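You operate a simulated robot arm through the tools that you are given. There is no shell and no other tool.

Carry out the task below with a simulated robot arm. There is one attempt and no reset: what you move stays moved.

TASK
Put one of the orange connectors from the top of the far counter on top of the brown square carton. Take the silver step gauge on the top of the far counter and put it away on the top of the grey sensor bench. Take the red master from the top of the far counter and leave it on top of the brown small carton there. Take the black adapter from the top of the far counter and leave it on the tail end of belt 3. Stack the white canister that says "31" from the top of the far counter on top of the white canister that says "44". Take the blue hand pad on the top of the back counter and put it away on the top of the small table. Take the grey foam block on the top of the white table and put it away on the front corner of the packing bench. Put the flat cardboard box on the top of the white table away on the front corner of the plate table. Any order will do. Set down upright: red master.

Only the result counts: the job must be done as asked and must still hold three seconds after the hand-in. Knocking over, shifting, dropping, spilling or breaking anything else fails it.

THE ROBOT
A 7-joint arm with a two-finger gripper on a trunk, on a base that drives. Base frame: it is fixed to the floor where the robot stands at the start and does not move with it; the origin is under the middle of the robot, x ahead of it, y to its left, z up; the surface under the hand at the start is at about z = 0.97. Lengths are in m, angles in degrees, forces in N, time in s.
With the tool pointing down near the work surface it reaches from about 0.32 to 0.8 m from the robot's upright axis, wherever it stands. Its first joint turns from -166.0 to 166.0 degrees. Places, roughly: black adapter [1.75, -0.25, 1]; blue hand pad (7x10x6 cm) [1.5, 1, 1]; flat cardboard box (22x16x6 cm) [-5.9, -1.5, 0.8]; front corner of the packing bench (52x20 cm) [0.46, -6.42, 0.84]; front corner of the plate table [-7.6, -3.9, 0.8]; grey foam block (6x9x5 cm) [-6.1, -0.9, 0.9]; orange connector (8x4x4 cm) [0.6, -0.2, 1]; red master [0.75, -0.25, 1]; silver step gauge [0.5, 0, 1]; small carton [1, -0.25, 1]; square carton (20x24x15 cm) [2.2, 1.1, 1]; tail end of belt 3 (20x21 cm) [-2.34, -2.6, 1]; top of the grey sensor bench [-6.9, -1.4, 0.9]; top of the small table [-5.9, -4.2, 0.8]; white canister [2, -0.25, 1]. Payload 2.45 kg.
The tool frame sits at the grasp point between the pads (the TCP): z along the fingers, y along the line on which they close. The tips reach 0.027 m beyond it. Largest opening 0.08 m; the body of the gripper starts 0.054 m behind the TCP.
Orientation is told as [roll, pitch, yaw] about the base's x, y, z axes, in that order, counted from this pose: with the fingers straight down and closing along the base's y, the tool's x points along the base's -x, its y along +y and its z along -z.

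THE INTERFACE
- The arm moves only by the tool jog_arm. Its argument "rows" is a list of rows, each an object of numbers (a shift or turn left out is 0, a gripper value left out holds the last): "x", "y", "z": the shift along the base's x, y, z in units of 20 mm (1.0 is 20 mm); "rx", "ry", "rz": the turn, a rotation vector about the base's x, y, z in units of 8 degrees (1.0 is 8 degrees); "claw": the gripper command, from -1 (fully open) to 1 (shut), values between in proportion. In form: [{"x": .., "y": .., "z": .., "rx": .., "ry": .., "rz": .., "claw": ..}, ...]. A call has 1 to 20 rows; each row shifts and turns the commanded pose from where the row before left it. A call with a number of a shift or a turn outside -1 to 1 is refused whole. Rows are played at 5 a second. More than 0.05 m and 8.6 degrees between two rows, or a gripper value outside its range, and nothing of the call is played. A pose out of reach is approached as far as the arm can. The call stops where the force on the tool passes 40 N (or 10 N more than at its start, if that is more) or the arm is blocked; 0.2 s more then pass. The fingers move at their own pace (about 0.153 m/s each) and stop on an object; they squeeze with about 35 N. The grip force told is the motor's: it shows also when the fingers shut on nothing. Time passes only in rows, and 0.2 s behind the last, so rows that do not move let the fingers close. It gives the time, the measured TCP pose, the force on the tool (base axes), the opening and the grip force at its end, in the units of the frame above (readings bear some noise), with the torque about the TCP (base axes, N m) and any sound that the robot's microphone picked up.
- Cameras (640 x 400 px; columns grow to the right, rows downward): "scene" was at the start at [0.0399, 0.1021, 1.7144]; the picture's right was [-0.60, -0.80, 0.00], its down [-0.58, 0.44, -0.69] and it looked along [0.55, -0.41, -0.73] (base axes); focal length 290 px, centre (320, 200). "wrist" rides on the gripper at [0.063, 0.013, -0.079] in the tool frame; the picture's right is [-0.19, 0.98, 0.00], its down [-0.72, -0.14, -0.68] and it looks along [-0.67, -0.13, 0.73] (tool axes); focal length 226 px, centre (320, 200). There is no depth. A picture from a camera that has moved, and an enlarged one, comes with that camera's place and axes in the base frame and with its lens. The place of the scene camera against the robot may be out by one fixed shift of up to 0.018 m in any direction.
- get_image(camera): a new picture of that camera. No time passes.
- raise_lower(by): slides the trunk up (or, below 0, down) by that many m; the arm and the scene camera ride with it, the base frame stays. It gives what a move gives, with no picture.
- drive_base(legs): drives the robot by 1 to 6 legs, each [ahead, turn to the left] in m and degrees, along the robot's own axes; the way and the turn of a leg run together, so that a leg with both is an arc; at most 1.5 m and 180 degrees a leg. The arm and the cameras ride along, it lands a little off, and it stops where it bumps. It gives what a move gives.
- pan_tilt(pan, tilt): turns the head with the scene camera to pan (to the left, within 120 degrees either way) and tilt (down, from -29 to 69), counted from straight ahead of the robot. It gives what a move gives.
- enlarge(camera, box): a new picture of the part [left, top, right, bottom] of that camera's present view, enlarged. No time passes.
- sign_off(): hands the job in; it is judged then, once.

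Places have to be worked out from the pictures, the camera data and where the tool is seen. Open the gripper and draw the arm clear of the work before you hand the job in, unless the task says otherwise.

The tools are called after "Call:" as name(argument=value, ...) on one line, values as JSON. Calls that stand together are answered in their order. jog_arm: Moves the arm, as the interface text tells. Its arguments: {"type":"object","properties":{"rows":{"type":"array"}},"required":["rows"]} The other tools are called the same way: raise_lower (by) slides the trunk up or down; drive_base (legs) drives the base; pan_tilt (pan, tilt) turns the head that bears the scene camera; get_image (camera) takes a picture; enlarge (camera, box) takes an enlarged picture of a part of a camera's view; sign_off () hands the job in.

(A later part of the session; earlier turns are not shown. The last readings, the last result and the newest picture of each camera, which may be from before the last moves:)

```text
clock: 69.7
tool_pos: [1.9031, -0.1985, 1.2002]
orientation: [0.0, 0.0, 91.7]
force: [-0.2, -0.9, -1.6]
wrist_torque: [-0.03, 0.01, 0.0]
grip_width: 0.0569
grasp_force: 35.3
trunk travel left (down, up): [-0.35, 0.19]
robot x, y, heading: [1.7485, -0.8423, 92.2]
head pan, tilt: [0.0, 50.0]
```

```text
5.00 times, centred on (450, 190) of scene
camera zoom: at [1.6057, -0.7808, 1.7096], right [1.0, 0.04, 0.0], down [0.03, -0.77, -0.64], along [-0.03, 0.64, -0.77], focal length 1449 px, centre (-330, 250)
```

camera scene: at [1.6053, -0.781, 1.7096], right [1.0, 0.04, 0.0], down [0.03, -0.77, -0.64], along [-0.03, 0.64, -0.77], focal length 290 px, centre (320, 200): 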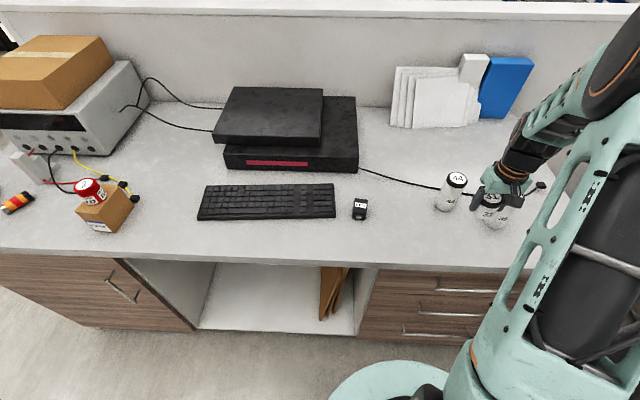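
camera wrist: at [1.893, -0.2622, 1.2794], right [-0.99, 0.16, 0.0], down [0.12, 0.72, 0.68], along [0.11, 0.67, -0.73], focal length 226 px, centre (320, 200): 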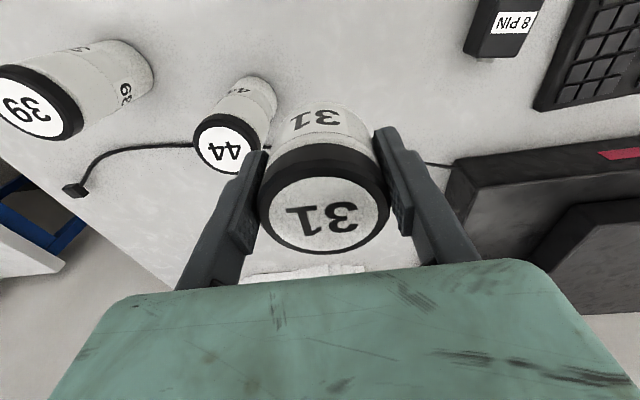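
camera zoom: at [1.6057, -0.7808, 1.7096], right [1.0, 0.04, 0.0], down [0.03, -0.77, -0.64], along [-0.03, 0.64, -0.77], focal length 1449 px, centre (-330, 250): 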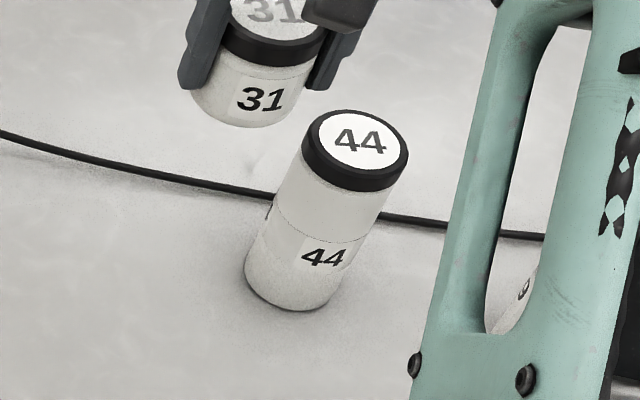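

44's lid centre is at about (1.992,-0.1755), z≈1.098. I move 31 over it and look before lowering.

Call:
jog_arm(rows=[{"x": 0.9, "y": 0.23}, {"x": 0.9, "y": 0.23}, {"x": 0.9, "y": 0.23}, {"x": 0.9, "y": 0.23}, {"x": 0.87, "y": 0.23}, {"z": -0.8}, {"z": -0.8}, {"z": -0.8}, {}])

Call:
enlarge(camera="scene", box=[410, 130, 510, 230])

Call:
get_image(camera="wrist")

```text
clock: 71.7
tool_pos: [1.9895, -0.1781, 1.152]
orientation: [0.0, -0.1, 92.0]
force: [-0.1, -0.9, -1.5]
wrist_torque: [0.0, -0.01, 0.03]
grip_width: 0.0567
grasp_force: 34.6
trunk travel left (down, up): [-0.35, 0.19]
robot x, y, heading: [1.7508, -0.8397, 92.5]
head pan, tilt: [0.0, 50.0]
```

```text
4.00 times, centred on (460, 180) of scene
camera zoom: at [1.6053, -0.7808, 1.7096], right [1.0, 0.04, 0.0], down [0.03, -0.77, -0.64], along [-0.03, 0.64, -0.77], focal length 1159 px, centre (-240, 280)
```

zoom: 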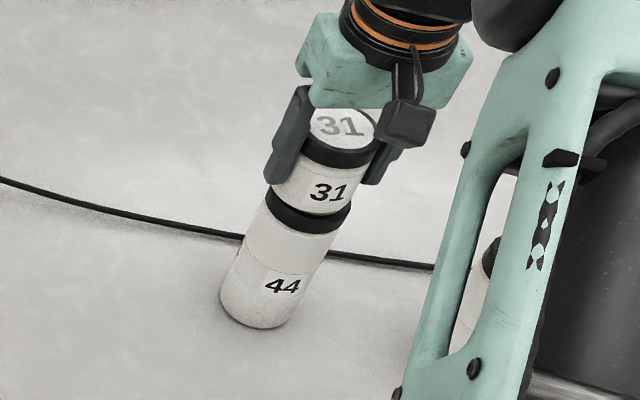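

```text
taken
camera wrist: at [1.9796, -0.2418, 1.2307], right [-0.99, 0.16, 0.0], down [0.12, 0.72, 0.68], along [0.11, 0.67, -0.73], focal length 226 px, centre (320, 200)
```

wrist: 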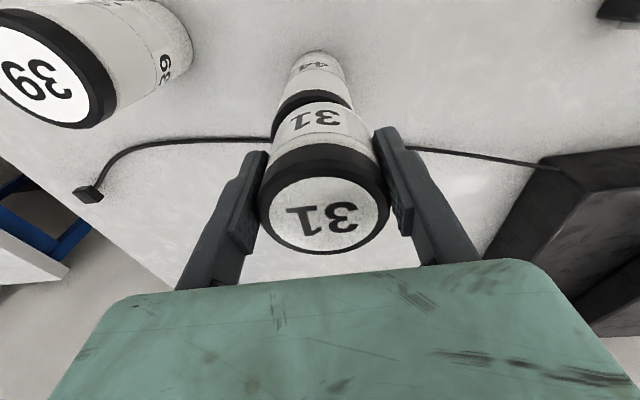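

I check the lateral alignment with a tighter zoom.

Call:
enlarge(camera="scene", box=[435, 150, 485, 215])

Call:
enlarge(camera="wrist", box=[240, 40, 400, 160])

```text
6.15 times, centred on (460, 182) of scene
camera zoom: at [1.6053, -0.7808, 1.7096], right [1.0, 0.04, 0.0], down [0.03, -0.77, -0.64], along [-0.03, 0.64, -0.77], focal length 1784 px, centre (-542, 308)
```

zoom: 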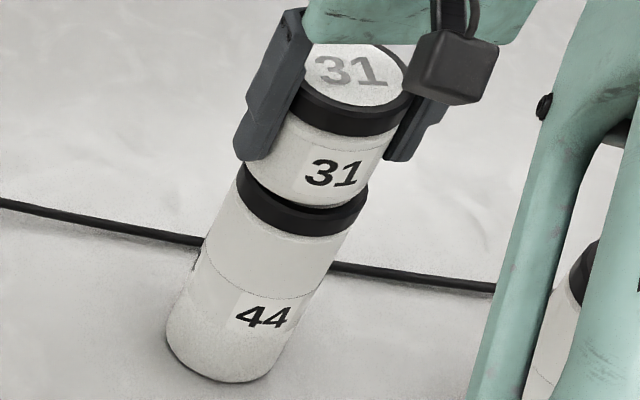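

```text
3.33 times, centred on (320, 100) of wrist
camera zoom: at [1.9796, -0.2418, 1.2307], right [-0.99, 0.16, 0.0], down [0.12, 0.72, 0.68], along [0.11, 0.67, -0.73], focal length 754 px, centre (320, 533)
```

zoom: 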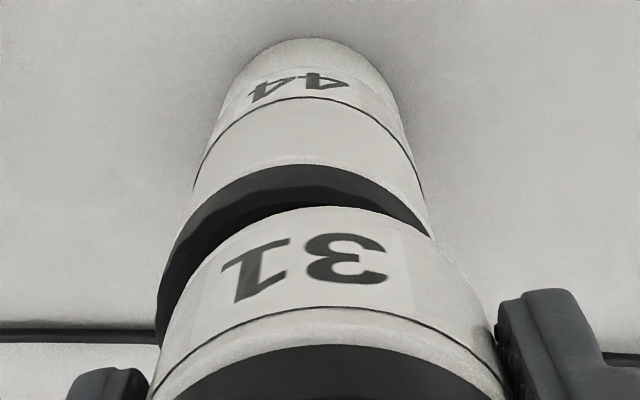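

31 is about 3 mm off toward -x. I correct that and lower gently to contact.

Call:
jog_arm(rows=[{"x": 0.16, "y": 0.05}, {"z": -0.4}, {"z": -0.25}, {"z": -0.1}, {"z": -0.1}, {}])

Call:
enlarge(camera="scene", box=[435, 150, 485, 215])

Call:
enlarge(camera="wrist", box=[240, 40, 400, 160])

```text
clock: 72.8
tool_pos: [1.9955, -0.177, 1.1457]
orientation: [-0.3, -0.6, 91.7]
force: [-0.8, -3.6, 16.9]
wrist_torque: [-0.43, 0.29, -0.01]
grip_width: 0.057
grasp_force: 35.1
trunk travel left (down, up): [-0.35, 0.19]
robot x, y, heading: [1.7504, -0.8407, 92.6]
head pan, tilt: [0.0, 50.0]
stopped in row 5: the force on the tool passed its limit at 42 N (the readings are from after the stop); the commanded pose is now the measured one
```

```text
6.15 times, centred on (460, 182) of scene
camera zoom: at [1.6049, -0.7824, 1.7096], right [1.0, 0.04, 0.0], down [0.03, -0.77, -0.64], along [-0.03, 0.64, -0.77], focal length 1784 px, centre (-542, 308)
```

zoom: 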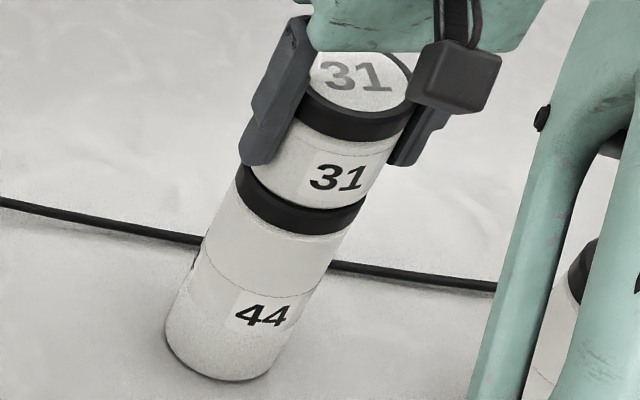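

```text
3.33 times, centred on (320, 100) of wrist
camera zoom: at [1.9849, -0.2401, 1.2234], right [-0.99, 0.16, 0.0], down [0.12, 0.72, 0.69], along [0.11, 0.68, -0.72], focal length 754 px, centre (320, 533)
```

zoom: 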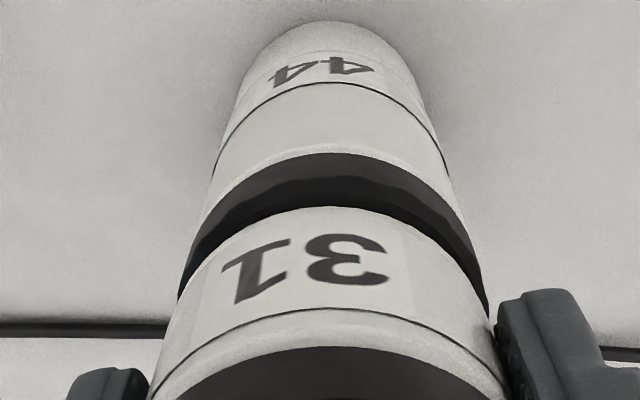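

31 rests well centred on 44. I ease the pressure, open, and rise straight up.

Call:
jog_arm(rows=[{"z": 0.05}, {"claw": -1}, {}, {}, {"z": 0.3}, {"z": 0.7}, {"z": 1}, {"z": 1}, {"z": 1}, {"z": 1}])

Call:
enlarge(camera="scene", box=[410, 130, 510, 230])

Call:
get_image(camera="wrist")

```text
clock: 75.0
tool_pos: [1.9957, -0.1751, 1.2457]
orientation: [-0.2, -0.4, 91.9]
force: [-0.6, 0.0, 0.5]
wrist_torque: [0.03, 0.0, 0.02]
grip_width: 0.0799
grasp_force: 0.1
trunk travel left (down, up): [-0.35, 0.19]
robot x, y, heading: [1.747, -0.8442, 92.7]
head pan, tilt: [0.0, 50.0]
```

```text
4.00 times, centred on (460, 180) of scene
camera zoom: at [1.6053, -0.7811, 1.7096], right [1.0, 0.04, 0.0], down [0.03, -0.77, -0.64], along [-0.03, 0.64, -0.77], focal length 1159 px, centre (-240, 280)
```

zoom: 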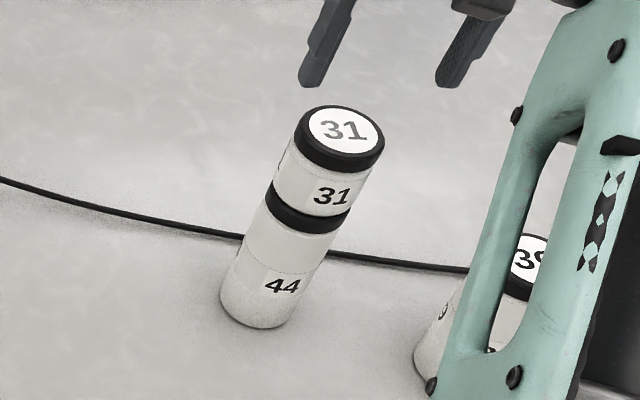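

```text
taken
camera wrist: at [1.9859, -0.2384, 1.3247], right [-0.99, 0.16, 0.0], down [0.12, 0.72, 0.69], along [0.11, 0.68, -0.73], focal length 226 px, centre (320, 200)
```

wrist: 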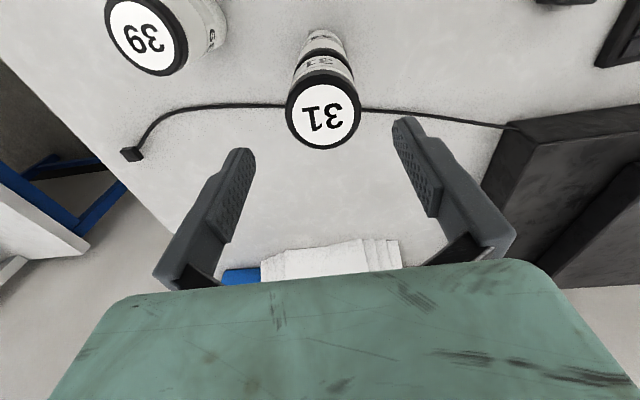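

The stack stands well. Next the black adapter near (1.716,-0.218): I move above it for a closer look.

Call:
jog_arm(rows=[{"x": -1, "y": -0.15}, {"x": -1, "y": -0.15}, {"x": -1, "y": -0.15}, {"x": -1, "y": -0.15}, {"x": -1, "y": -0.15}, {"x": -1, "y": -0.15}, {"x": -1, "y": -0.15}, {"x": -1, "y": -0.15}, {"x": -1, "y": -0.15}, {"x": -1, "y": -0.15}, {"x": -1, "y": -0.15}, {"x": -1, "y": -0.15}, {"x": -1, "y": -0.15, "z": -0.5}, {"x": -1, "y": -0.15, "z": -1}, {"z": -1}, {"z": -1}, {}])

Call:
get_image(camera="wrist")

Call:
enlarge(camera="scene", box=[320, 160, 420, 250])

```text
clock: 78.6
tool_pos: [1.7186, -0.2187, 1.1718]
orientation: [-0.2, -0.4, 91.8]
force: [0.6, 0.7, -0.9]
wrist_torque: [0.0, -0.05, 0.0]
grip_width: 0.08
grasp_force: 0.1
trunk travel left (down, up): [-0.35, 0.19]
robot x, y, heading: [1.7543, -0.845, 92.2]
head pan, tilt: [0.0, 50.0]
```

```text
taken
camera wrist: at [1.7068, -0.2812, 1.2516], right [-0.99, 0.16, 0.0], down [0.12, 0.72, 0.69], along [0.11, 0.68, -0.73], focal length 226 px, centre (320, 200)
```

wrist: 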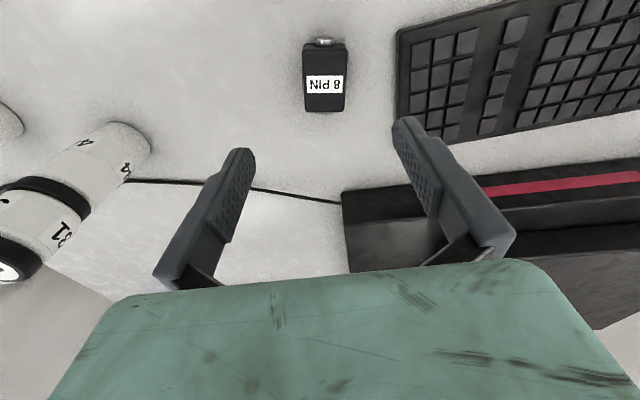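

```text
4.44 times, centred on (370, 205) of scene
camera zoom: at [1.6053, -0.7809, 1.7096], right [1.0, 0.04, 0.0], down [0.03, -0.77, -0.64], along [-0.03, 0.64, -0.77], focal length 1288 px, centre (98, 178)
```

zoom: 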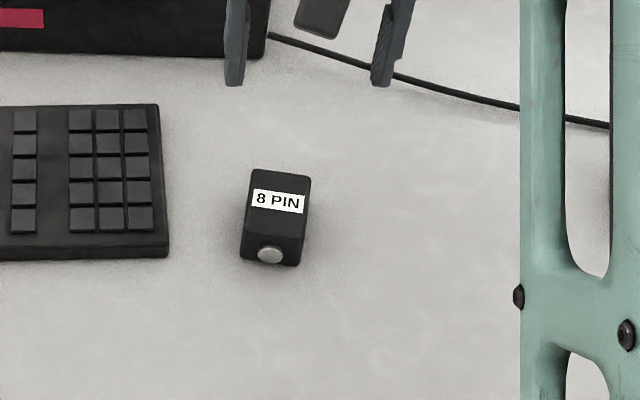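

The adapter (≈0.04 x 0.055 x 0.032 m) is centred near (1.713,-0.217). I descend around it and grip across its width.

Call:
jog_arm(rows=[{"x": -0.28, "y": 0.05, "z": -0.8}, {"z": -1}, {"z": -1}, {"z": -1}, {"z": -1}, {"z": -1}, {"z": -0.9}, {"z": -0.7}, {"z": -0.4}, {}])

Call:
get_image(camera="wrist")

```text
clock: 80.8
tool_pos: [1.7098, -0.2184, 1.0188]
orientation: [-0.2, -0.5, 91.9]
force: [-0.4, -0.1, 0.4]
wrist_torque: [0.01, 0.01, 0.02]
grip_width: 0.0801
grasp_force: 0.1
trunk travel left (down, up): [-0.35, 0.19]
robot x, y, heading: [1.753, -0.8452, 92.6]
head pan, tilt: [0.0, 50.0]
```

```text
taken
camera wrist: at [1.6991, -0.2818, 1.0962], right [-0.99, 0.16, 0.0], down [0.12, 0.72, 0.69], along [0.11, 0.68, -0.73], focal length 226 px, centre (320, 200)
```

wrist: 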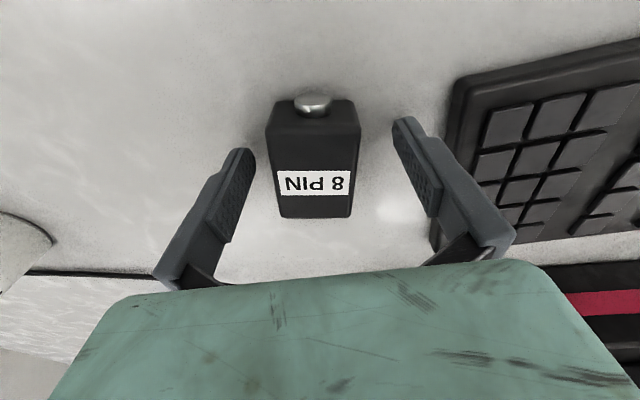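

Well centred. I go a few millimetres lower and close on the adapter, then lift.

Call:
jog_arm(rows=[{"y": -0.15, "z": -0.25}, {}, {"claw": 1}, {}, {}, {}, {"z": 0.5}, {"z": 1}, {"z": 1}, {"z": 1}, {"z": 1}, {"z": 1}, {"z": 1}, {"z": 1}, {"z": 1}, {"z": 1}, {"z": 1}])

Call:
get_image(camera="wrist")

```text
clock: 84.4
tool_pos: [1.7088, -0.2208, 1.224]
orientation: [-0.2, -0.4, 91.9]
force: [0.7, -0.2, -1.2]
wrist_torque: [-0.02, -0.01, -0.01]
grip_width: 0.0433
grasp_force: 34.8
trunk travel left (down, up): [-0.35, 0.19]
robot x, y, heading: [1.7496, -0.8422, 92.5]
head pan, tilt: [0.0, 50.0]
```

```text
taken
camera wrist: at [1.6989, -0.285, 1.3016], right [-0.99, 0.16, 0.0], down [0.12, 0.72, 0.69], along [0.11, 0.68, -0.73], focal length 226 px, centre (320, 200)
```

wrist: 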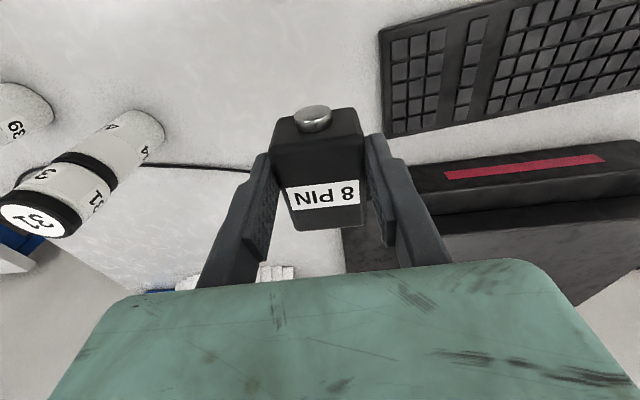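

The adapter is held. I retract the arm, then drive back west along the counter and look toward the belts.

Call:
jog_arm(rows=[{"y": -1, "z": 0.3}, {"y": -1, "z": 0.3}, {"y": -1, "z": 0.3}, {"y": -1, "z": 0.3}, {"y": -1}, {"y": -1}, {"y": -1}, {"y": -1}, {"y": -1}])

Call:
drive_base(legs=[[0, 88], [1.1, 0], [1.0, 0]])

Call:
pan_tilt(pan=45, tilt=25)

Call:
get_image(camera="scene")

Call:
pan_tilt(pan=0, tilt=25)

Call:
get_image(camera="scene")

```text
clock: 86.4
tool_pos: [1.7098, -0.4003, 1.2473]
orientation: [-0.1, -0.4, 91.9]
force: [-0.6, 0.1, -0.6]
wrist_torque: [0.02, 0.0, -0.01]
grip_width: 0.0431
grasp_force: 35.2
trunk travel left (down, up): [-0.35, 0.19]
robot x, y, heading: [1.752, -0.8406, 92.4]
head pan, tilt: [0.0, 50.0]
```

```text
clock: 100.8
tool_pos: [-0.7972, -0.9439, 1.2459]
orientation: [-0.3, -0.3, -179.8]
force: [0.9, -0.3, 0.1]
wrist_torque: [0.01, -0.02, 0.01]
grip_width: 0.0431
grasp_force: 35.1
trunk travel left (down, up): [-0.35, 0.19]
robot x, y, heading: [-0.3569, -0.9165, -179.3]
head pan, tilt: [0.0, 50.0]
```

```text
clock: 101.9
tool_pos: [-0.7965, -0.9455, 1.2461]
orientation: [-0.3, -0.4, -179.7]
force: [0.2, -0.5, -0.8]
wrist_torque: [0.0, -0.02, 0.01]
grip_width: 0.0431
grasp_force: 34.9
trunk travel left (down, up): [-0.35, 0.19]
robot x, y, heading: [-0.3529, -0.9173, -179.0]
head pan, tilt: [45.0, 25.0]
```

```text
taken
camera scene: at [-0.4021, -1.1113, 1.747], right [-0.72, 0.7, 0.0], down [0.3, 0.3, -0.91], along [-0.63, -0.65, -0.42], focal length 290 px, centre (320, 200)
```

scene: 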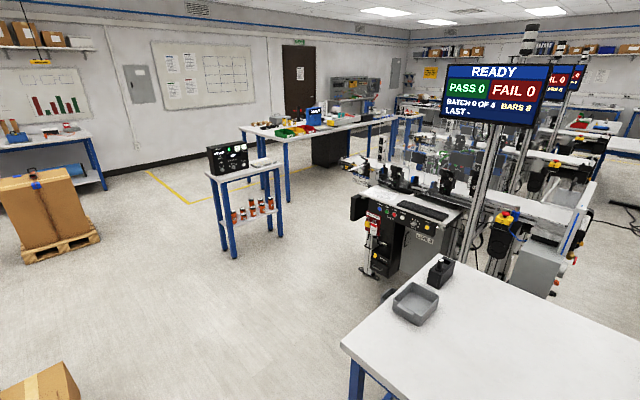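

```text
clock: 103.0
tool_pos: [-0.797, -0.9442, 1.2462]
orientation: [-0.2, -0.4, -179.9]
force: [0.2, 0.5, -0.3]
wrist_torque: [0.02, 0.0, 0.02]
grip_width: 0.0428
grasp_force: 35.3
trunk travel left (down, up): [-0.35, 0.19]
robot x, y, heading: [-0.351, -0.9115, -179.1]
head pan, tilt: [0.0, 25.0]
```

```text
taken
camera scene: at [-0.4299, -1.0466, 1.7471], right [-0.01, 1.0, 0.0], down [0.42, 0.01, -0.91], along [-0.91, -0.01, -0.42], focal length 290 px, centre (320, 200)
```

scene: 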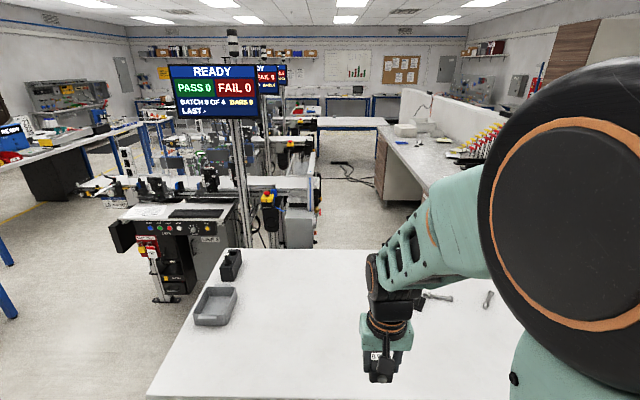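

I zoom in on the belts to find the tail end of belt 3.

Call:
pan_tilt(pan=45, tilt=25)

Call:
enlarge(camera="scene", box=[320, 120, 480, 220])

Call:
enlarge(camera="scene", box=[340, 110, 640, 310])

```text
clock: 104.1
tool_pos: [-0.7958, -0.9442, 1.2463]
orientation: [-0.2, -0.5, -179.8]
force: [0.9, 0.6, -1.2]
wrist_torque: [0.03, -0.01, -0.02]
grip_width: 0.0431
grasp_force: 34.7
trunk travel left (down, up): [-0.35, 0.19]
robot x, y, heading: [-0.3559, -0.918, -179.3]
head pan, tilt: [45.0, 25.0]
```

```text
4.00 times, centred on (400, 170) of scene
camera zoom: at [-0.4021, -1.1113, 1.7471], right [-0.72, 0.7, 0.0], down [0.3, 0.3, -0.91], along [-0.63, -0.65, -0.42], focal length 1159 px, centre (0, 320)
```

zoom: 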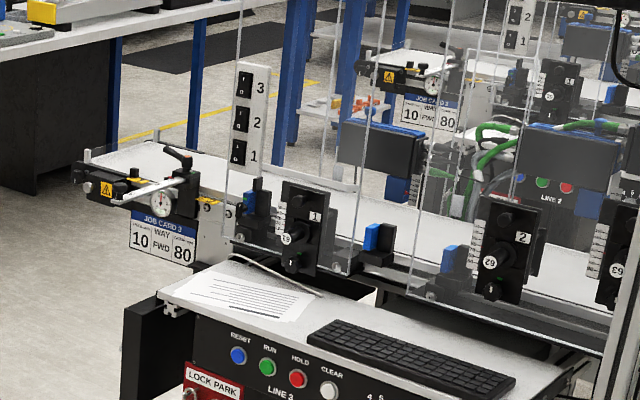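

```text
2.00 times, centred on (490, 210) of scene
camera zoom: at [-0.4021, -1.1113, 1.7471], right [-0.72, 0.7, 0.0], down [0.3, 0.3, -0.91], along [-0.63, -0.65, -0.42], focal length 580 px, centre (-20, 180)
```

zoom: 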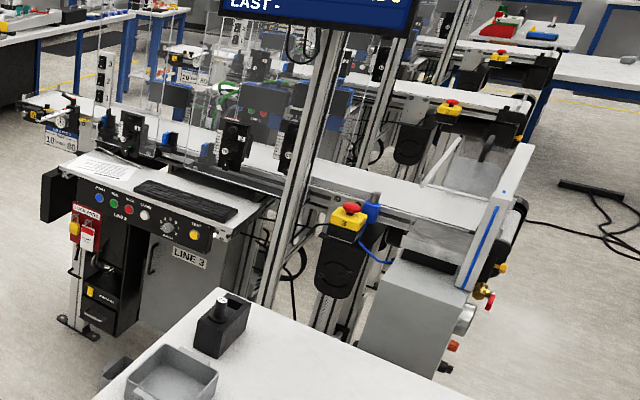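

Belt 3 runs along y at x≈-2.3 with its tail (job card 3) at y≈-2.6. I drive round the white table to the +x side of that tail.

Call:
drive_base(legs=[[0, 89], [1.08, 0], [0, -57]])

Call:
pan_tilt(pan=0, tilt=28)

Call:
get_image(camera="scene")

```text
clock: 116.1
tool_pos: [-0.7641, -2.2442, 1.2461]
orientation: [-0.2, -0.4, -149.6]
force: [-0.7, 1.0, 0.4]
wrist_torque: [0.02, 0.0, 0.03]
grip_width: 0.0428
grasp_force: 34.8
trunk travel left (down, up): [-0.35, 0.19]
robot x, y, heading: [-0.3956, -1.9962, -149.2]
head pan, tilt: [45.0, 25.0]
```

```text
clock: 117.2
tool_pos: [-0.7641, -2.2441, 1.246]
orientation: [-0.2, -0.4, -149.6]
force: [0.1, 0.4, -0.8]
wrist_torque: [0.02, -0.02, -0.02]
grip_width: 0.0428
grasp_force: 35.5
trunk travel left (down, up): [-0.35, 0.19]
robot x, y, heading: [-0.3936, -1.9927, -149.1]
head pan, tilt: [0.0, 28.0]
```

```text
taken
camera scene: at [-0.391, -2.1434, 1.7423], right [-0.51, 0.86, 0.0], down [0.4, 0.24, -0.88], along [-0.76, -0.45, -0.47], focal length 290 px, centre (320, 200)
```

scene: 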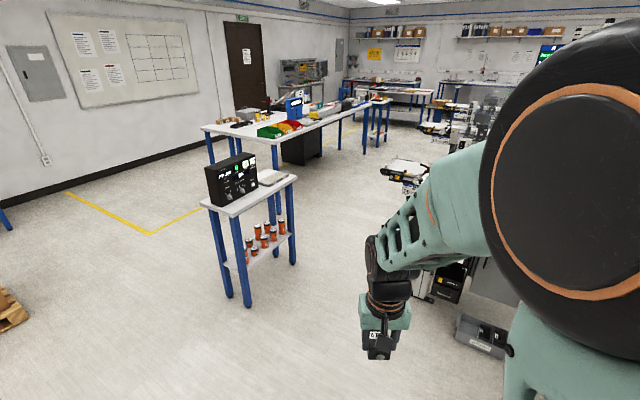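

The way to the tail end is clear between the radio shelf and line 3. I drive on and turn to face the belt tail.

Call:
drive_base(legs=[[0, 2], [1.42, 0], [0, -33]])

Call:
pan_tilt(pan=0, tilt=45)

Call:
get_image(camera="scene")

Call:
get_image(camera="wrist")

```text
clock: 126.2
tool_pos: [-2.0309, -2.7565, 1.2462]
orientation: [-0.3, -0.4, 177.5]
force: [-0.8, 1.2, -0.7]
wrist_torque: [0.02, -0.06, 0.0]
grip_width: 0.0431
grasp_force: 34.8
trunk travel left (down, up): [-0.35, 0.19]
robot x, y, heading: [-1.5872, -2.7466, 178.2]
head pan, tilt: [0.0, 28.0]
```

```text
clock: 127.0
tool_pos: [-2.0324, -2.7571, 1.2469]
orientation: [-0.2, -0.4, 177.5]
force: [0.5, 1.2, -0.8]
wrist_torque: [-0.02, -0.02, -0.02]
grip_width: 0.0427
grasp_force: 35.2
trunk travel left (down, up): [-0.35, 0.19]
robot x, y, heading: [-1.5892, -2.7482, 178.0]
head pan, tilt: [0.0, 45.0]
```

```text
taken
camera scene: at [-1.6597, -2.8754, 1.7165], right [0.04, 1.0, 0.0], down [0.71, -0.03, -0.71], along [-0.71, 0.03, -0.71], focal length 290 px, centre (320, 200)
```

scene: 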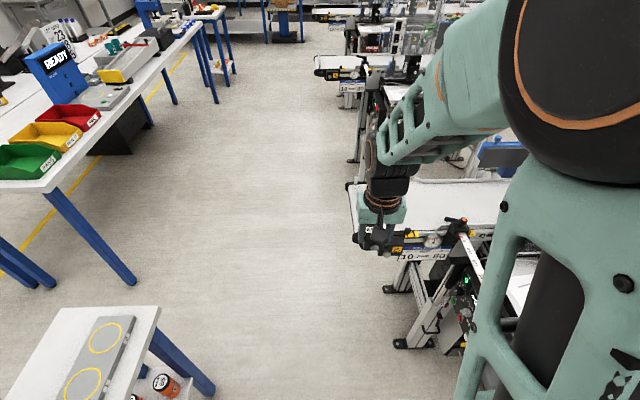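

```text
taken
camera wrist: at [-1.9678, -2.7713, 1.3245], right [-0.23, -0.97, 0.0], down [-0.71, 0.17, 0.69], along [-0.67, 0.16, -0.73], focal length 226 px, centre (320, 200)
```

wrist: 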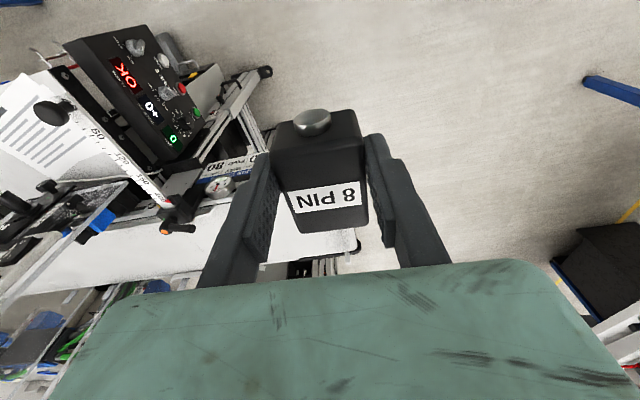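

I zoom in on the tail end in the scene view.

Call:
enlarge(camera="scene", box=[320, 160, 520, 285])

Call:
enlarge(camera="wrist", box=[60, 120, 380, 320])

```text
3.20 times, centred on (420, 222) of scene
camera zoom: at [-1.6597, -2.8754, 1.7165], right [0.04, 1.0, 0.0], down [0.71, -0.03, -0.71], along [-0.71, 0.03, -0.71], focal length 928 px, centre (0, 128)
```

zoom: 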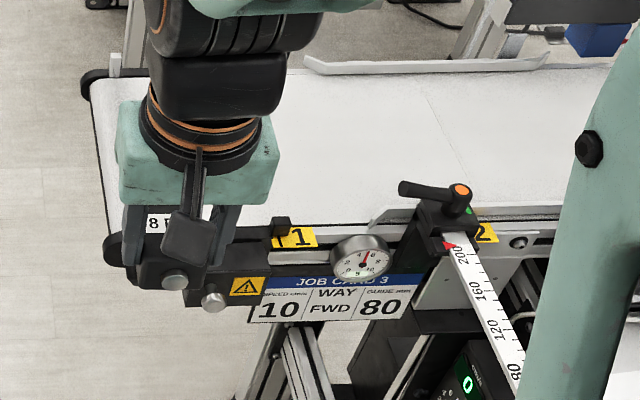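

```text
2.00 times, centred on (220, 220) of wrist
camera zoom: at [-1.9678, -2.7713, 1.3245], right [-0.23, -0.97, 0.0], down [-0.71, 0.17, 0.69], along [-0.67, 0.16, -0.73], focal length 452 px, centre (520, 160)
```

zoom: 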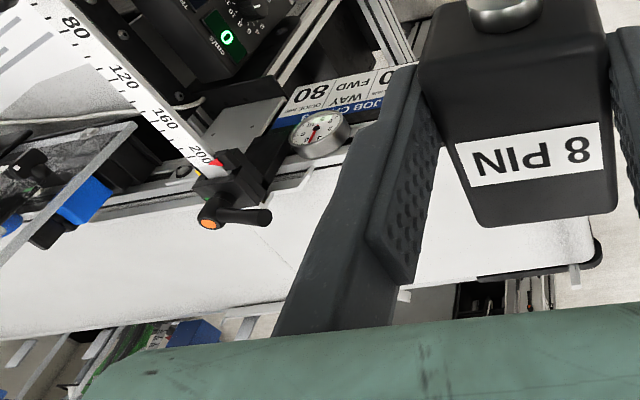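

The belt tail's end roller is at y≈-2.74, x from -2.44 to -2.23; clear zone around (-2.335,-2.62). I drive 0.12 m closer and move the tool above that spot.

Call:
drive_base(legs=[[0.12, 0]])

Call:
jog_arm(rows=[{"x": -1, "y": 0.8}, {"x": -1, "y": 0.8}, {"x": -1, "y": 0.8}, {"x": -1, "y": 0.8}, {"x": -1, "y": 0.8}, {"x": -1, "y": 0.8}, {"x": -1, "y": 0.8}, {"x": -1, "y": 0.8}, {"x": -0.9, "y": 0.5}, {}])

Call:
get_image(camera="wrist")

Call:
get_image(camera="scene")

```text
clock: 128.3
tool_pos: [-2.1539, -2.752, 1.2456]
orientation: [-0.2, -0.3, 177.7]
force: [0.2, 0.2, -0.8]
wrist_torque: [0.0, -0.06, 0.02]
grip_width: 0.043
grasp_force: 35.4
trunk travel left (down, up): [-0.35, 0.19]
robot x, y, heading: [-1.7072, -2.7426, 177.9]
head pan, tilt: [0.0, 45.0]
```

```text
clock: 130.5
tool_pos: [-2.3287, -2.6146, 1.2467]
orientation: [-0.1, -0.3, 177.6]
force: [-0.2, 0.0, -0.7]
wrist_torque: [-0.01, 0.0, 0.01]
grip_width: 0.0431
grasp_force: 35.2
trunk travel left (down, up): [-0.35, 0.19]
robot x, y, heading: [-1.7108, -2.7434, 177.9]
head pan, tilt: [0.0, 45.0]
```

```text
taken
camera wrist: at [-2.2662, -2.629, 1.3252], right [-0.23, -0.97, 0.0], down [-0.71, 0.17, 0.69], along [-0.67, 0.16, -0.73], focal length 226 px, centre (320, 200)
```

wrist: 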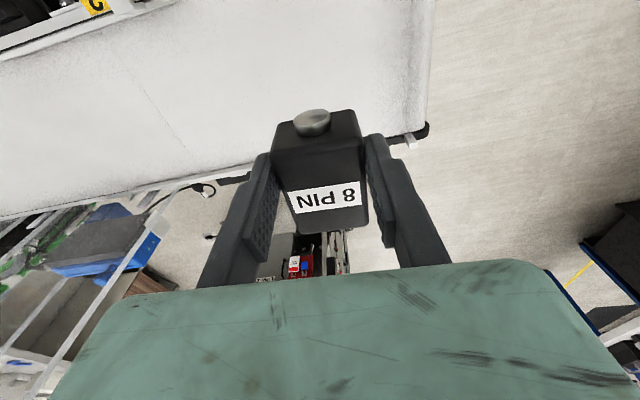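

```text
taken
camera scene: at [-1.7803, -2.8713, 1.7165], right [0.03, 1.0, 0.0], down [0.71, -0.02, -0.71], along [-0.71, 0.02, -0.71], focal length 290 px, centre (320, 200)
```

scene: 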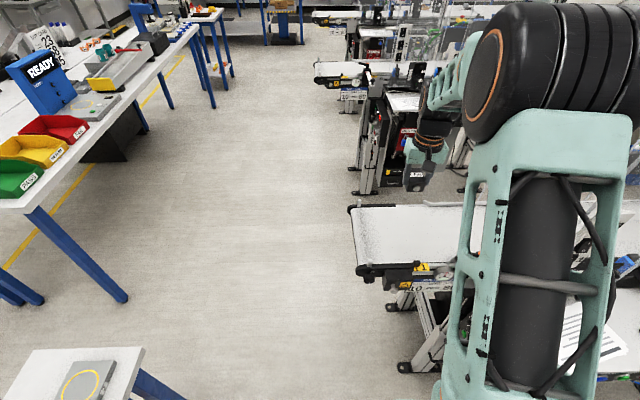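

The tool is over the middle of the belt tail. I lower to about 3 cm above the belt and look.

Call:
jog_arm(rows=[{"z": -1}, {"z": -1}, {"z": -1}, {"z": -1}, {"z": -1}, {"z": -1}, {"z": -1}, {"z": -1}, {"z": -0.8}, {}])

Call:
get_image(camera="wrist")

Call:
enlarge(camera="scene", box=[330, 150, 510, 290])

```text
clock: 132.7
tool_pos: [-2.333, -2.6161, 1.0707]
orientation: [-0.2, -0.4, 177.6]
force: [0.5, 0.2, -0.3]
wrist_torque: [-0.01, -0.05, -0.02]
grip_width: 0.0428
grasp_force: 35.3
trunk travel left (down, up): [-0.35, 0.19]
robot x, y, heading: [-1.7107, -2.7415, 178.0]
head pan, tilt: [0.0, 45.0]
```

```text
taken
camera wrist: at [-2.2677, -2.6299, 1.1484], right [-0.23, -0.97, 0.0], down [-0.71, 0.17, 0.69], along [-0.67, 0.16, -0.73], focal length 226 px, centre (320, 200)
```

wrist: 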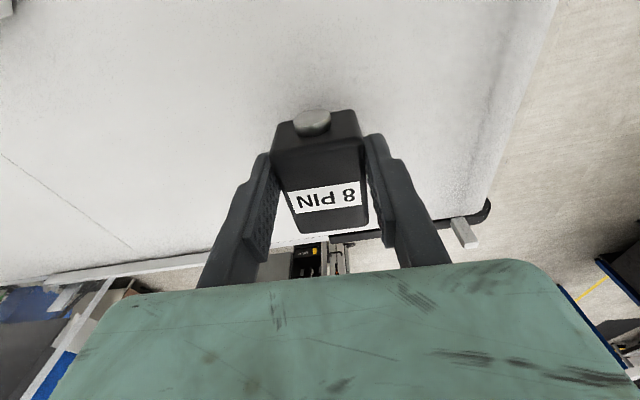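

```text
2.86 times, centred on (420, 220) of scene
camera zoom: at [-1.7806, -2.8711, 1.7165], right [0.03, 1.0, 0.0], down [0.71, -0.02, -0.71], along [-0.71, 0.02, -0.71], focal length 828 px, centre (34, 143)
```

zoom: 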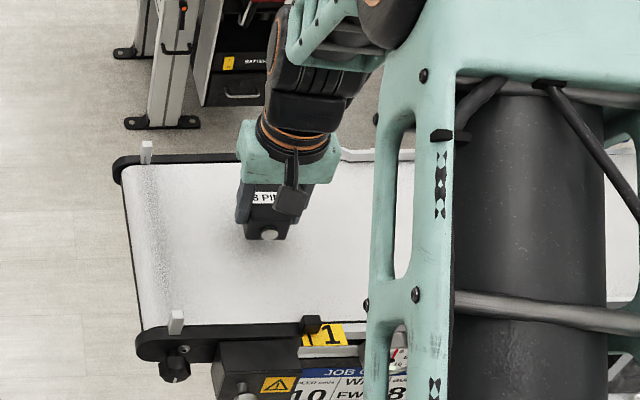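

Placement looks good, belt at about z≈0.99. I creep down to contact.

Call:
jog_arm(rows=[{"z": -0.9}, {"z": -0.8}, {"z": -0.2}, {"z": -0.1}, {"z": -0.1}, {"z": -0.1}, {"z": -0.1}, {}])

```text
clock: 133.5
tool_pos: [-2.3304, -2.6151, 1.0399]
orientation: [-0.2, -1.1, 177.7]
force: [10.2, -1.4, 17.2]
wrist_torque: [-0.27, -0.42, 0.09]
grip_width: 0.0429
grasp_force: 35.5
trunk travel left (down, up): [-0.35, 0.19]
robot x, y, heading: [-1.7087, -2.7437, 178.1]
head pan, tilt: [0.0, 45.0]
stopped in row 3: the force on the tool passed its limit at 45 N (the readings are from after the stop); the commanded pose is now the measured one
```

Contact at z≈1.04. I ease off slightly, open, rise and check.

Call:
jog_arm(rows=[{"z": 0.05}, {"claw": -1}, {}, {}, {"z": 0.4}, {"z": 0.8}, {"z": 1}, {"z": 1}, {"z": 1}, {"z": 1}, {"z": 1}, {"z": 1}])

Call:
get_image(camera="wrist")

Call:
enlarge(camera="scene", box=[330, 150, 510, 290])

```text
clock: 136.1
tool_pos: [-2.3336, -2.616, 1.182]
orientation: [-0.3, -0.8, 177.6]
force: [0.8, 0.0, 0.2]
wrist_torque: [-0.02, 0.0, 0.02]
grip_width: 0.0802
grasp_force: 0.1
trunk travel left (down, up): [-0.35, 0.19]
robot x, y, heading: [-1.7092, -2.7403, 177.9]
head pan, tilt: [0.0, 45.0]
```

```text
taken
camera wrist: at [-2.2694, -2.6314, 1.2598], right [-0.23, -0.97, 0.0], down [-0.7, 0.17, 0.69], along [-0.67, 0.16, -0.72], focal length 226 px, centre (320, 200)
```

wrist: 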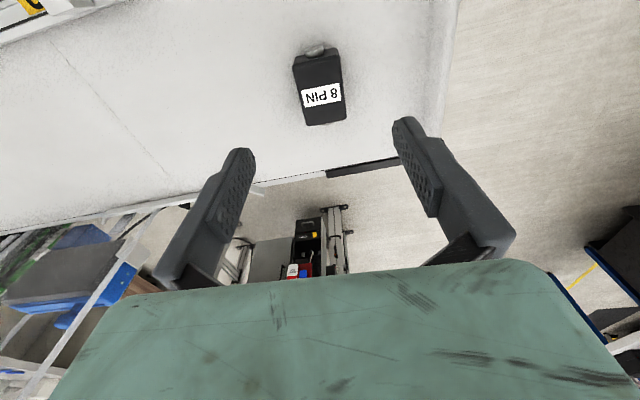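

```text
2.86 times, centred on (420, 220) of scene
camera zoom: at [-1.78, -2.8712, 1.7165], right [0.03, 1.0, 0.0], down [0.71, -0.02, -0.71], along [-0.71, 0.02, -0.71], focal length 828 px, centre (34, 143)
```

zoom: 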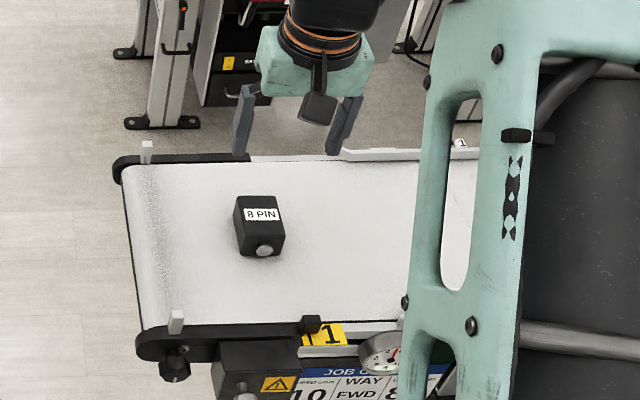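

The adapter stands on the tail end of belt 3. I retract, level the tool, and drive back to the far counter for the step gauge.

Call:
jog_arm(rows=[{"x": 0.9, "y": -0.6, "z": 0.5, "rx": -0.04, "ry": -0.1}, {"x": 0.9, "y": -0.6, "z": 0.5}, {"x": 0.9, "y": -0.6, "z": 0.5}, {"x": 0.9, "y": -0.6, "z": 0.5}, {"x": 0.9, "y": -0.6, "z": 0.5}, {"x": 0.9, "y": -0.6, "z": 0.5}, {"x": 0.9, "y": -0.6, "z": 0.5}, {"x": 0.9, "y": -0.6, "z": 0.5}])

Call:
drive_base(legs=[[-0.45, 0], [0, -136.5], [1.18, 0], [0, 48.5], [1.05, 0], [0, -90]])

Call:
pan_tilt(pan=0, tilt=25)

Call:
get_image(camera="scene")

```text
clock: 137.9
tool_pos: [-2.1899, -2.7108, 1.2626]
orientation: [0.0, -0.2, 177.6]
force: [0.2, -0.2, -0.3]
wrist_torque: [-0.02, 0.03, -0.03]
grip_width: 0.0798
grasp_force: 0.1
trunk travel left (down, up): [-0.35, 0.19]
robot x, y, heading: [-1.7118, -2.7431, 178.1]
head pan, tilt: [0.0, 45.0]
```

```text
clock: 154.9
tool_pos: [-0.3147, -1.4977, 1.2619]
orientation: [-0.2, -0.1, 89.5]
force: [-0.3, 0.4, 0.2]
wrist_torque: [0.0, -0.1, -0.02]
grip_width: 0.08
grasp_force: 0.0
trunk travel left (down, up): [-0.35, 0.19]
robot x, y, heading: [-0.3292, -1.9815, 81.7]
head pan, tilt: [0.0, 45.0]
stopped in leg 5: the robot was blocked; the commanded pose is now the measured one
```

```text
clock: 155.7
tool_pos: [-0.3111, -1.4984, 1.2611]
orientation: [-0.1, -0.1, 89.3]
force: [0.0, -0.1, 0.3]
wrist_torque: [0.0, -0.02, -0.01]
grip_width: 0.0802
grasp_force: 0.1
trunk travel left (down, up): [-0.35, 0.19]
robot x, y, heading: [-0.33, -1.9785, 81.5]
head pan, tilt: [0.0, 25.0]
```

```text
taken
camera scene: at [-0.4608, -1.8793, 1.747], right [0.99, -0.15, 0.0], down [-0.06, -0.42, -0.91], along [0.13, 0.9, -0.42], focal length 290 px, centre (320, 200)
```

scene: 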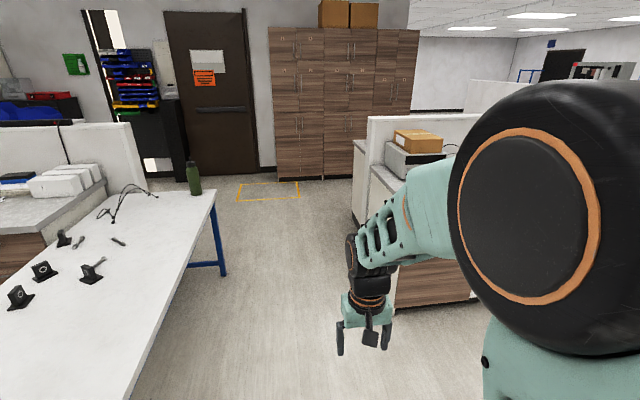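

The base was blocked right at the start of leg 5. I look around the base for what it touched.

Call:
pan_tilt(pan=0, tilt=69)

Call:
get_image(camera="scene")

Call:
pan_tilt(pan=-80, tilt=60)

Call:
get_image(camera="scene")

Call:
pan_tilt(pan=80, tilt=60)

Call:
get_image(camera="scene")

```text
clock: 156.8
tool_pos: [-0.3102, -1.4989, 1.2618]
orientation: [-0.2, -0.1, 89.3]
force: [-1.0, -0.2, 0.3]
wrist_torque: [-0.02, 0.04, 0.03]
grip_width: 0.0801
grasp_force: 0.1
trunk travel left (down, up): [-0.35, 0.19]
robot x, y, heading: [-0.3288, -1.9761, 81.6]
head pan, tilt: [0.0, 68.8]
```

```text
taken
camera scene: at [-0.466, -1.9151, 1.6877], right [0.99, -0.15, 0.0], down [-0.14, -0.92, -0.36], along [0.05, 0.36, -0.93], focal length 290 px, centre (320, 200)
```

scene: 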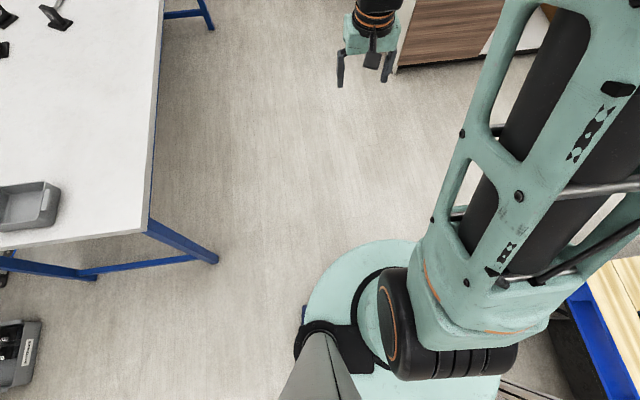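

```text
clock: 158.4
tool_pos: [-0.3106, -1.4985, 1.2619]
orientation: [0.0, 0.0, 89.2]
force: [-0.3, -0.1, -0.1]
wrist_torque: [-0.01, -0.01, 0.02]
grip_width: 0.0798
grasp_force: 0.1
trunk travel left (down, up): [-0.35, 0.19]
robot x, y, heading: [-0.3264, -1.9816, 81.6]
head pan, tilt: [-80.0, 60.0]
```

```text
taken
camera scene: at [-0.4076, -1.9686, 1.697], right [0.03, -1.0, 0.0], down [-0.87, -0.02, -0.5], along [0.5, 0.01, -0.87], focal length 290 px, centre (320, 200)
```

scene: 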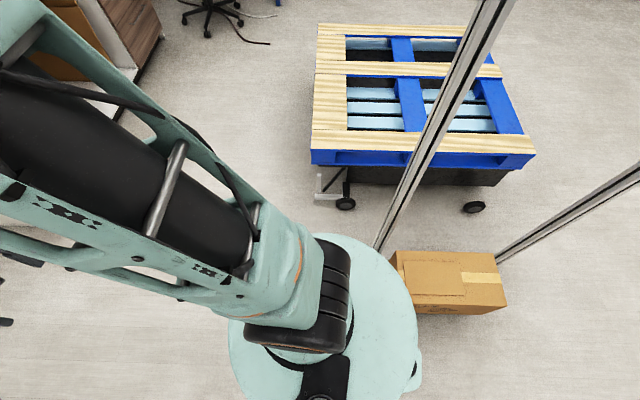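

```text
clock: 160.8
tool_pos: [-0.3104, -1.4984, 1.2614]
orientation: [-0.1, -0.2, 89.3]
force: [0.5, -0.3, 0.5]
wrist_torque: [-0.01, -0.03, 0.04]
grip_width: 0.08
grasp_force: 0.1
trunk travel left (down, up): [-0.35, 0.19]
robot x, y, heading: [-0.3306, -1.9792, 81.3]
head pan, tilt: [80.0, 60.0]
```

```text
taken
camera scene: at [-0.5374, -1.9492, 1.697], right [0.32, 0.95, 0.0], down [0.82, -0.28, -0.5], along [-0.47, 0.16, -0.87], focal length 290 px, centre (320, 200)
```

scene: 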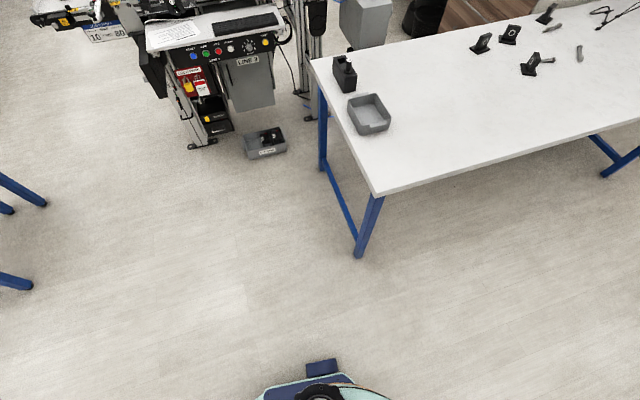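

The base's disc is close to the floor carton and post on its right. I check whether the carton has moved, with a zoom.

Call:
pan_tilt(pan=-100, tilt=55)

Call:
get_image(camera="scene")

Call:
enlarge(camera="scene", box=[280, 160, 480, 320])

```text
clock: 163.5
tool_pos: [-0.311, -1.4989, 1.2622]
orientation: [-0.1, -0.2, 89.3]
force: [-0.1, 0.5, -0.2]
wrist_torque: [0.01, 0.02, -0.05]
grip_width: 0.08
grasp_force: 0.1
trunk travel left (down, up): [-0.35, 0.19]
robot x, y, heading: [-0.3271, -1.9836, 81.5]
head pan, tilt: [-100.0, 55.0]
```

```text
taken
camera scene: at [-0.4058, -1.9933, 1.7031], right [-0.32, -0.95, 0.0], down [-0.78, 0.26, -0.57], along [0.54, -0.18, -0.82], focal length 290 px, centre (320, 200)
```

scene: 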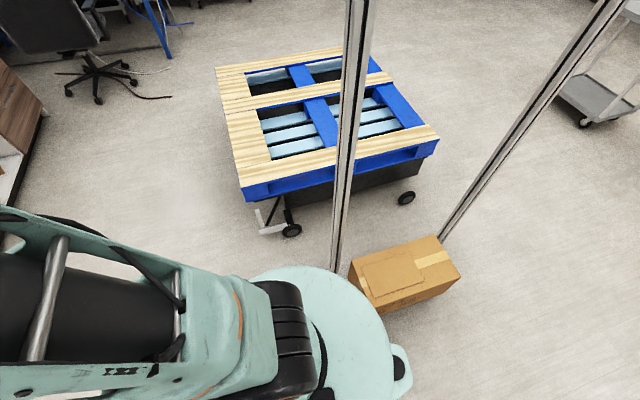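

```text
2.50 times, centred on (380, 240) of scene
camera zoom: at [-0.4058, -1.9933, 1.7031], right [-0.32, -0.95, 0.0], down [-0.78, 0.26, -0.57], along [0.54, -0.18, -0.82], focal length 725 px, centre (170, 100)
```

zoom: 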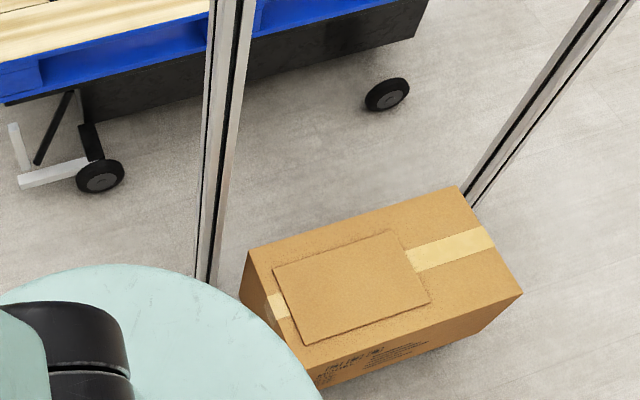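

The base's right side is up against the post and carton; its footprint reaches further to the right than I assumed. I drive forward, away from them, then look back at the carton.

Call:
drive_base(legs=[[0.3, 0]])

Call:
get_image(camera="scene")

```text
clock: 165.6
tool_pos: [-0.2694, -1.201, 1.2614]
orientation: [-0.2, -0.1, 89.6]
force: [-0.4, -0.5, -0.5]
wrist_torque: [0.01, 0.01, -0.01]
grip_width: 0.0797
grasp_force: 0.0
trunk travel left (down, up): [-0.35, 0.19]
robot x, y, heading: [-0.2856, -1.6853, 81.9]
head pan, tilt: [-100.0, 55.0]
```

```text
taken
camera scene: at [-0.362, -1.6952, 1.7031], right [-0.31, -0.95, 0.0], down [-0.78, 0.26, -0.57], along [0.54, -0.18, -0.82], focal length 290 px, centre (320, 200)
```

scene: 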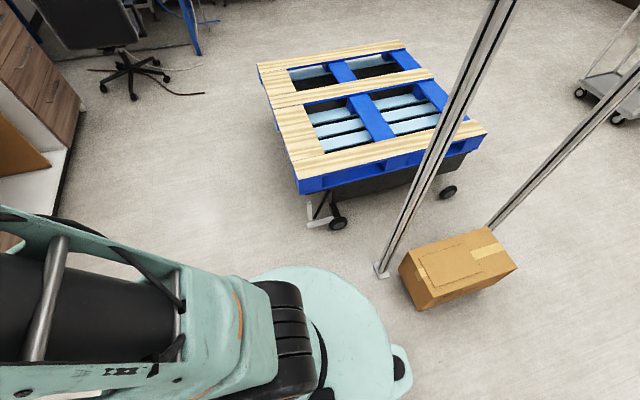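

I zoom on the carton to measure its corners.

Call:
enlarge(camera="scene", box=[360, 200, 540, 320])

```text
3.33 times, centred on (450, 260) of scene
camera zoom: at [-0.362, -1.6952, 1.7031], right [-0.31, -0.95, 0.0], down [-0.78, 0.26, -0.57], along [0.54, -0.18, -0.82], focal length 966 px, centre (-113, 0)
```

zoom: 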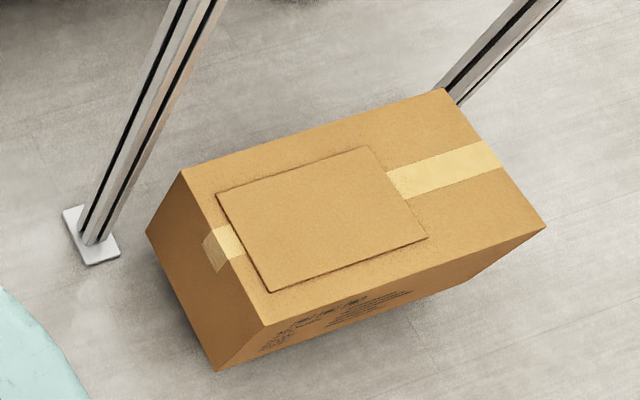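

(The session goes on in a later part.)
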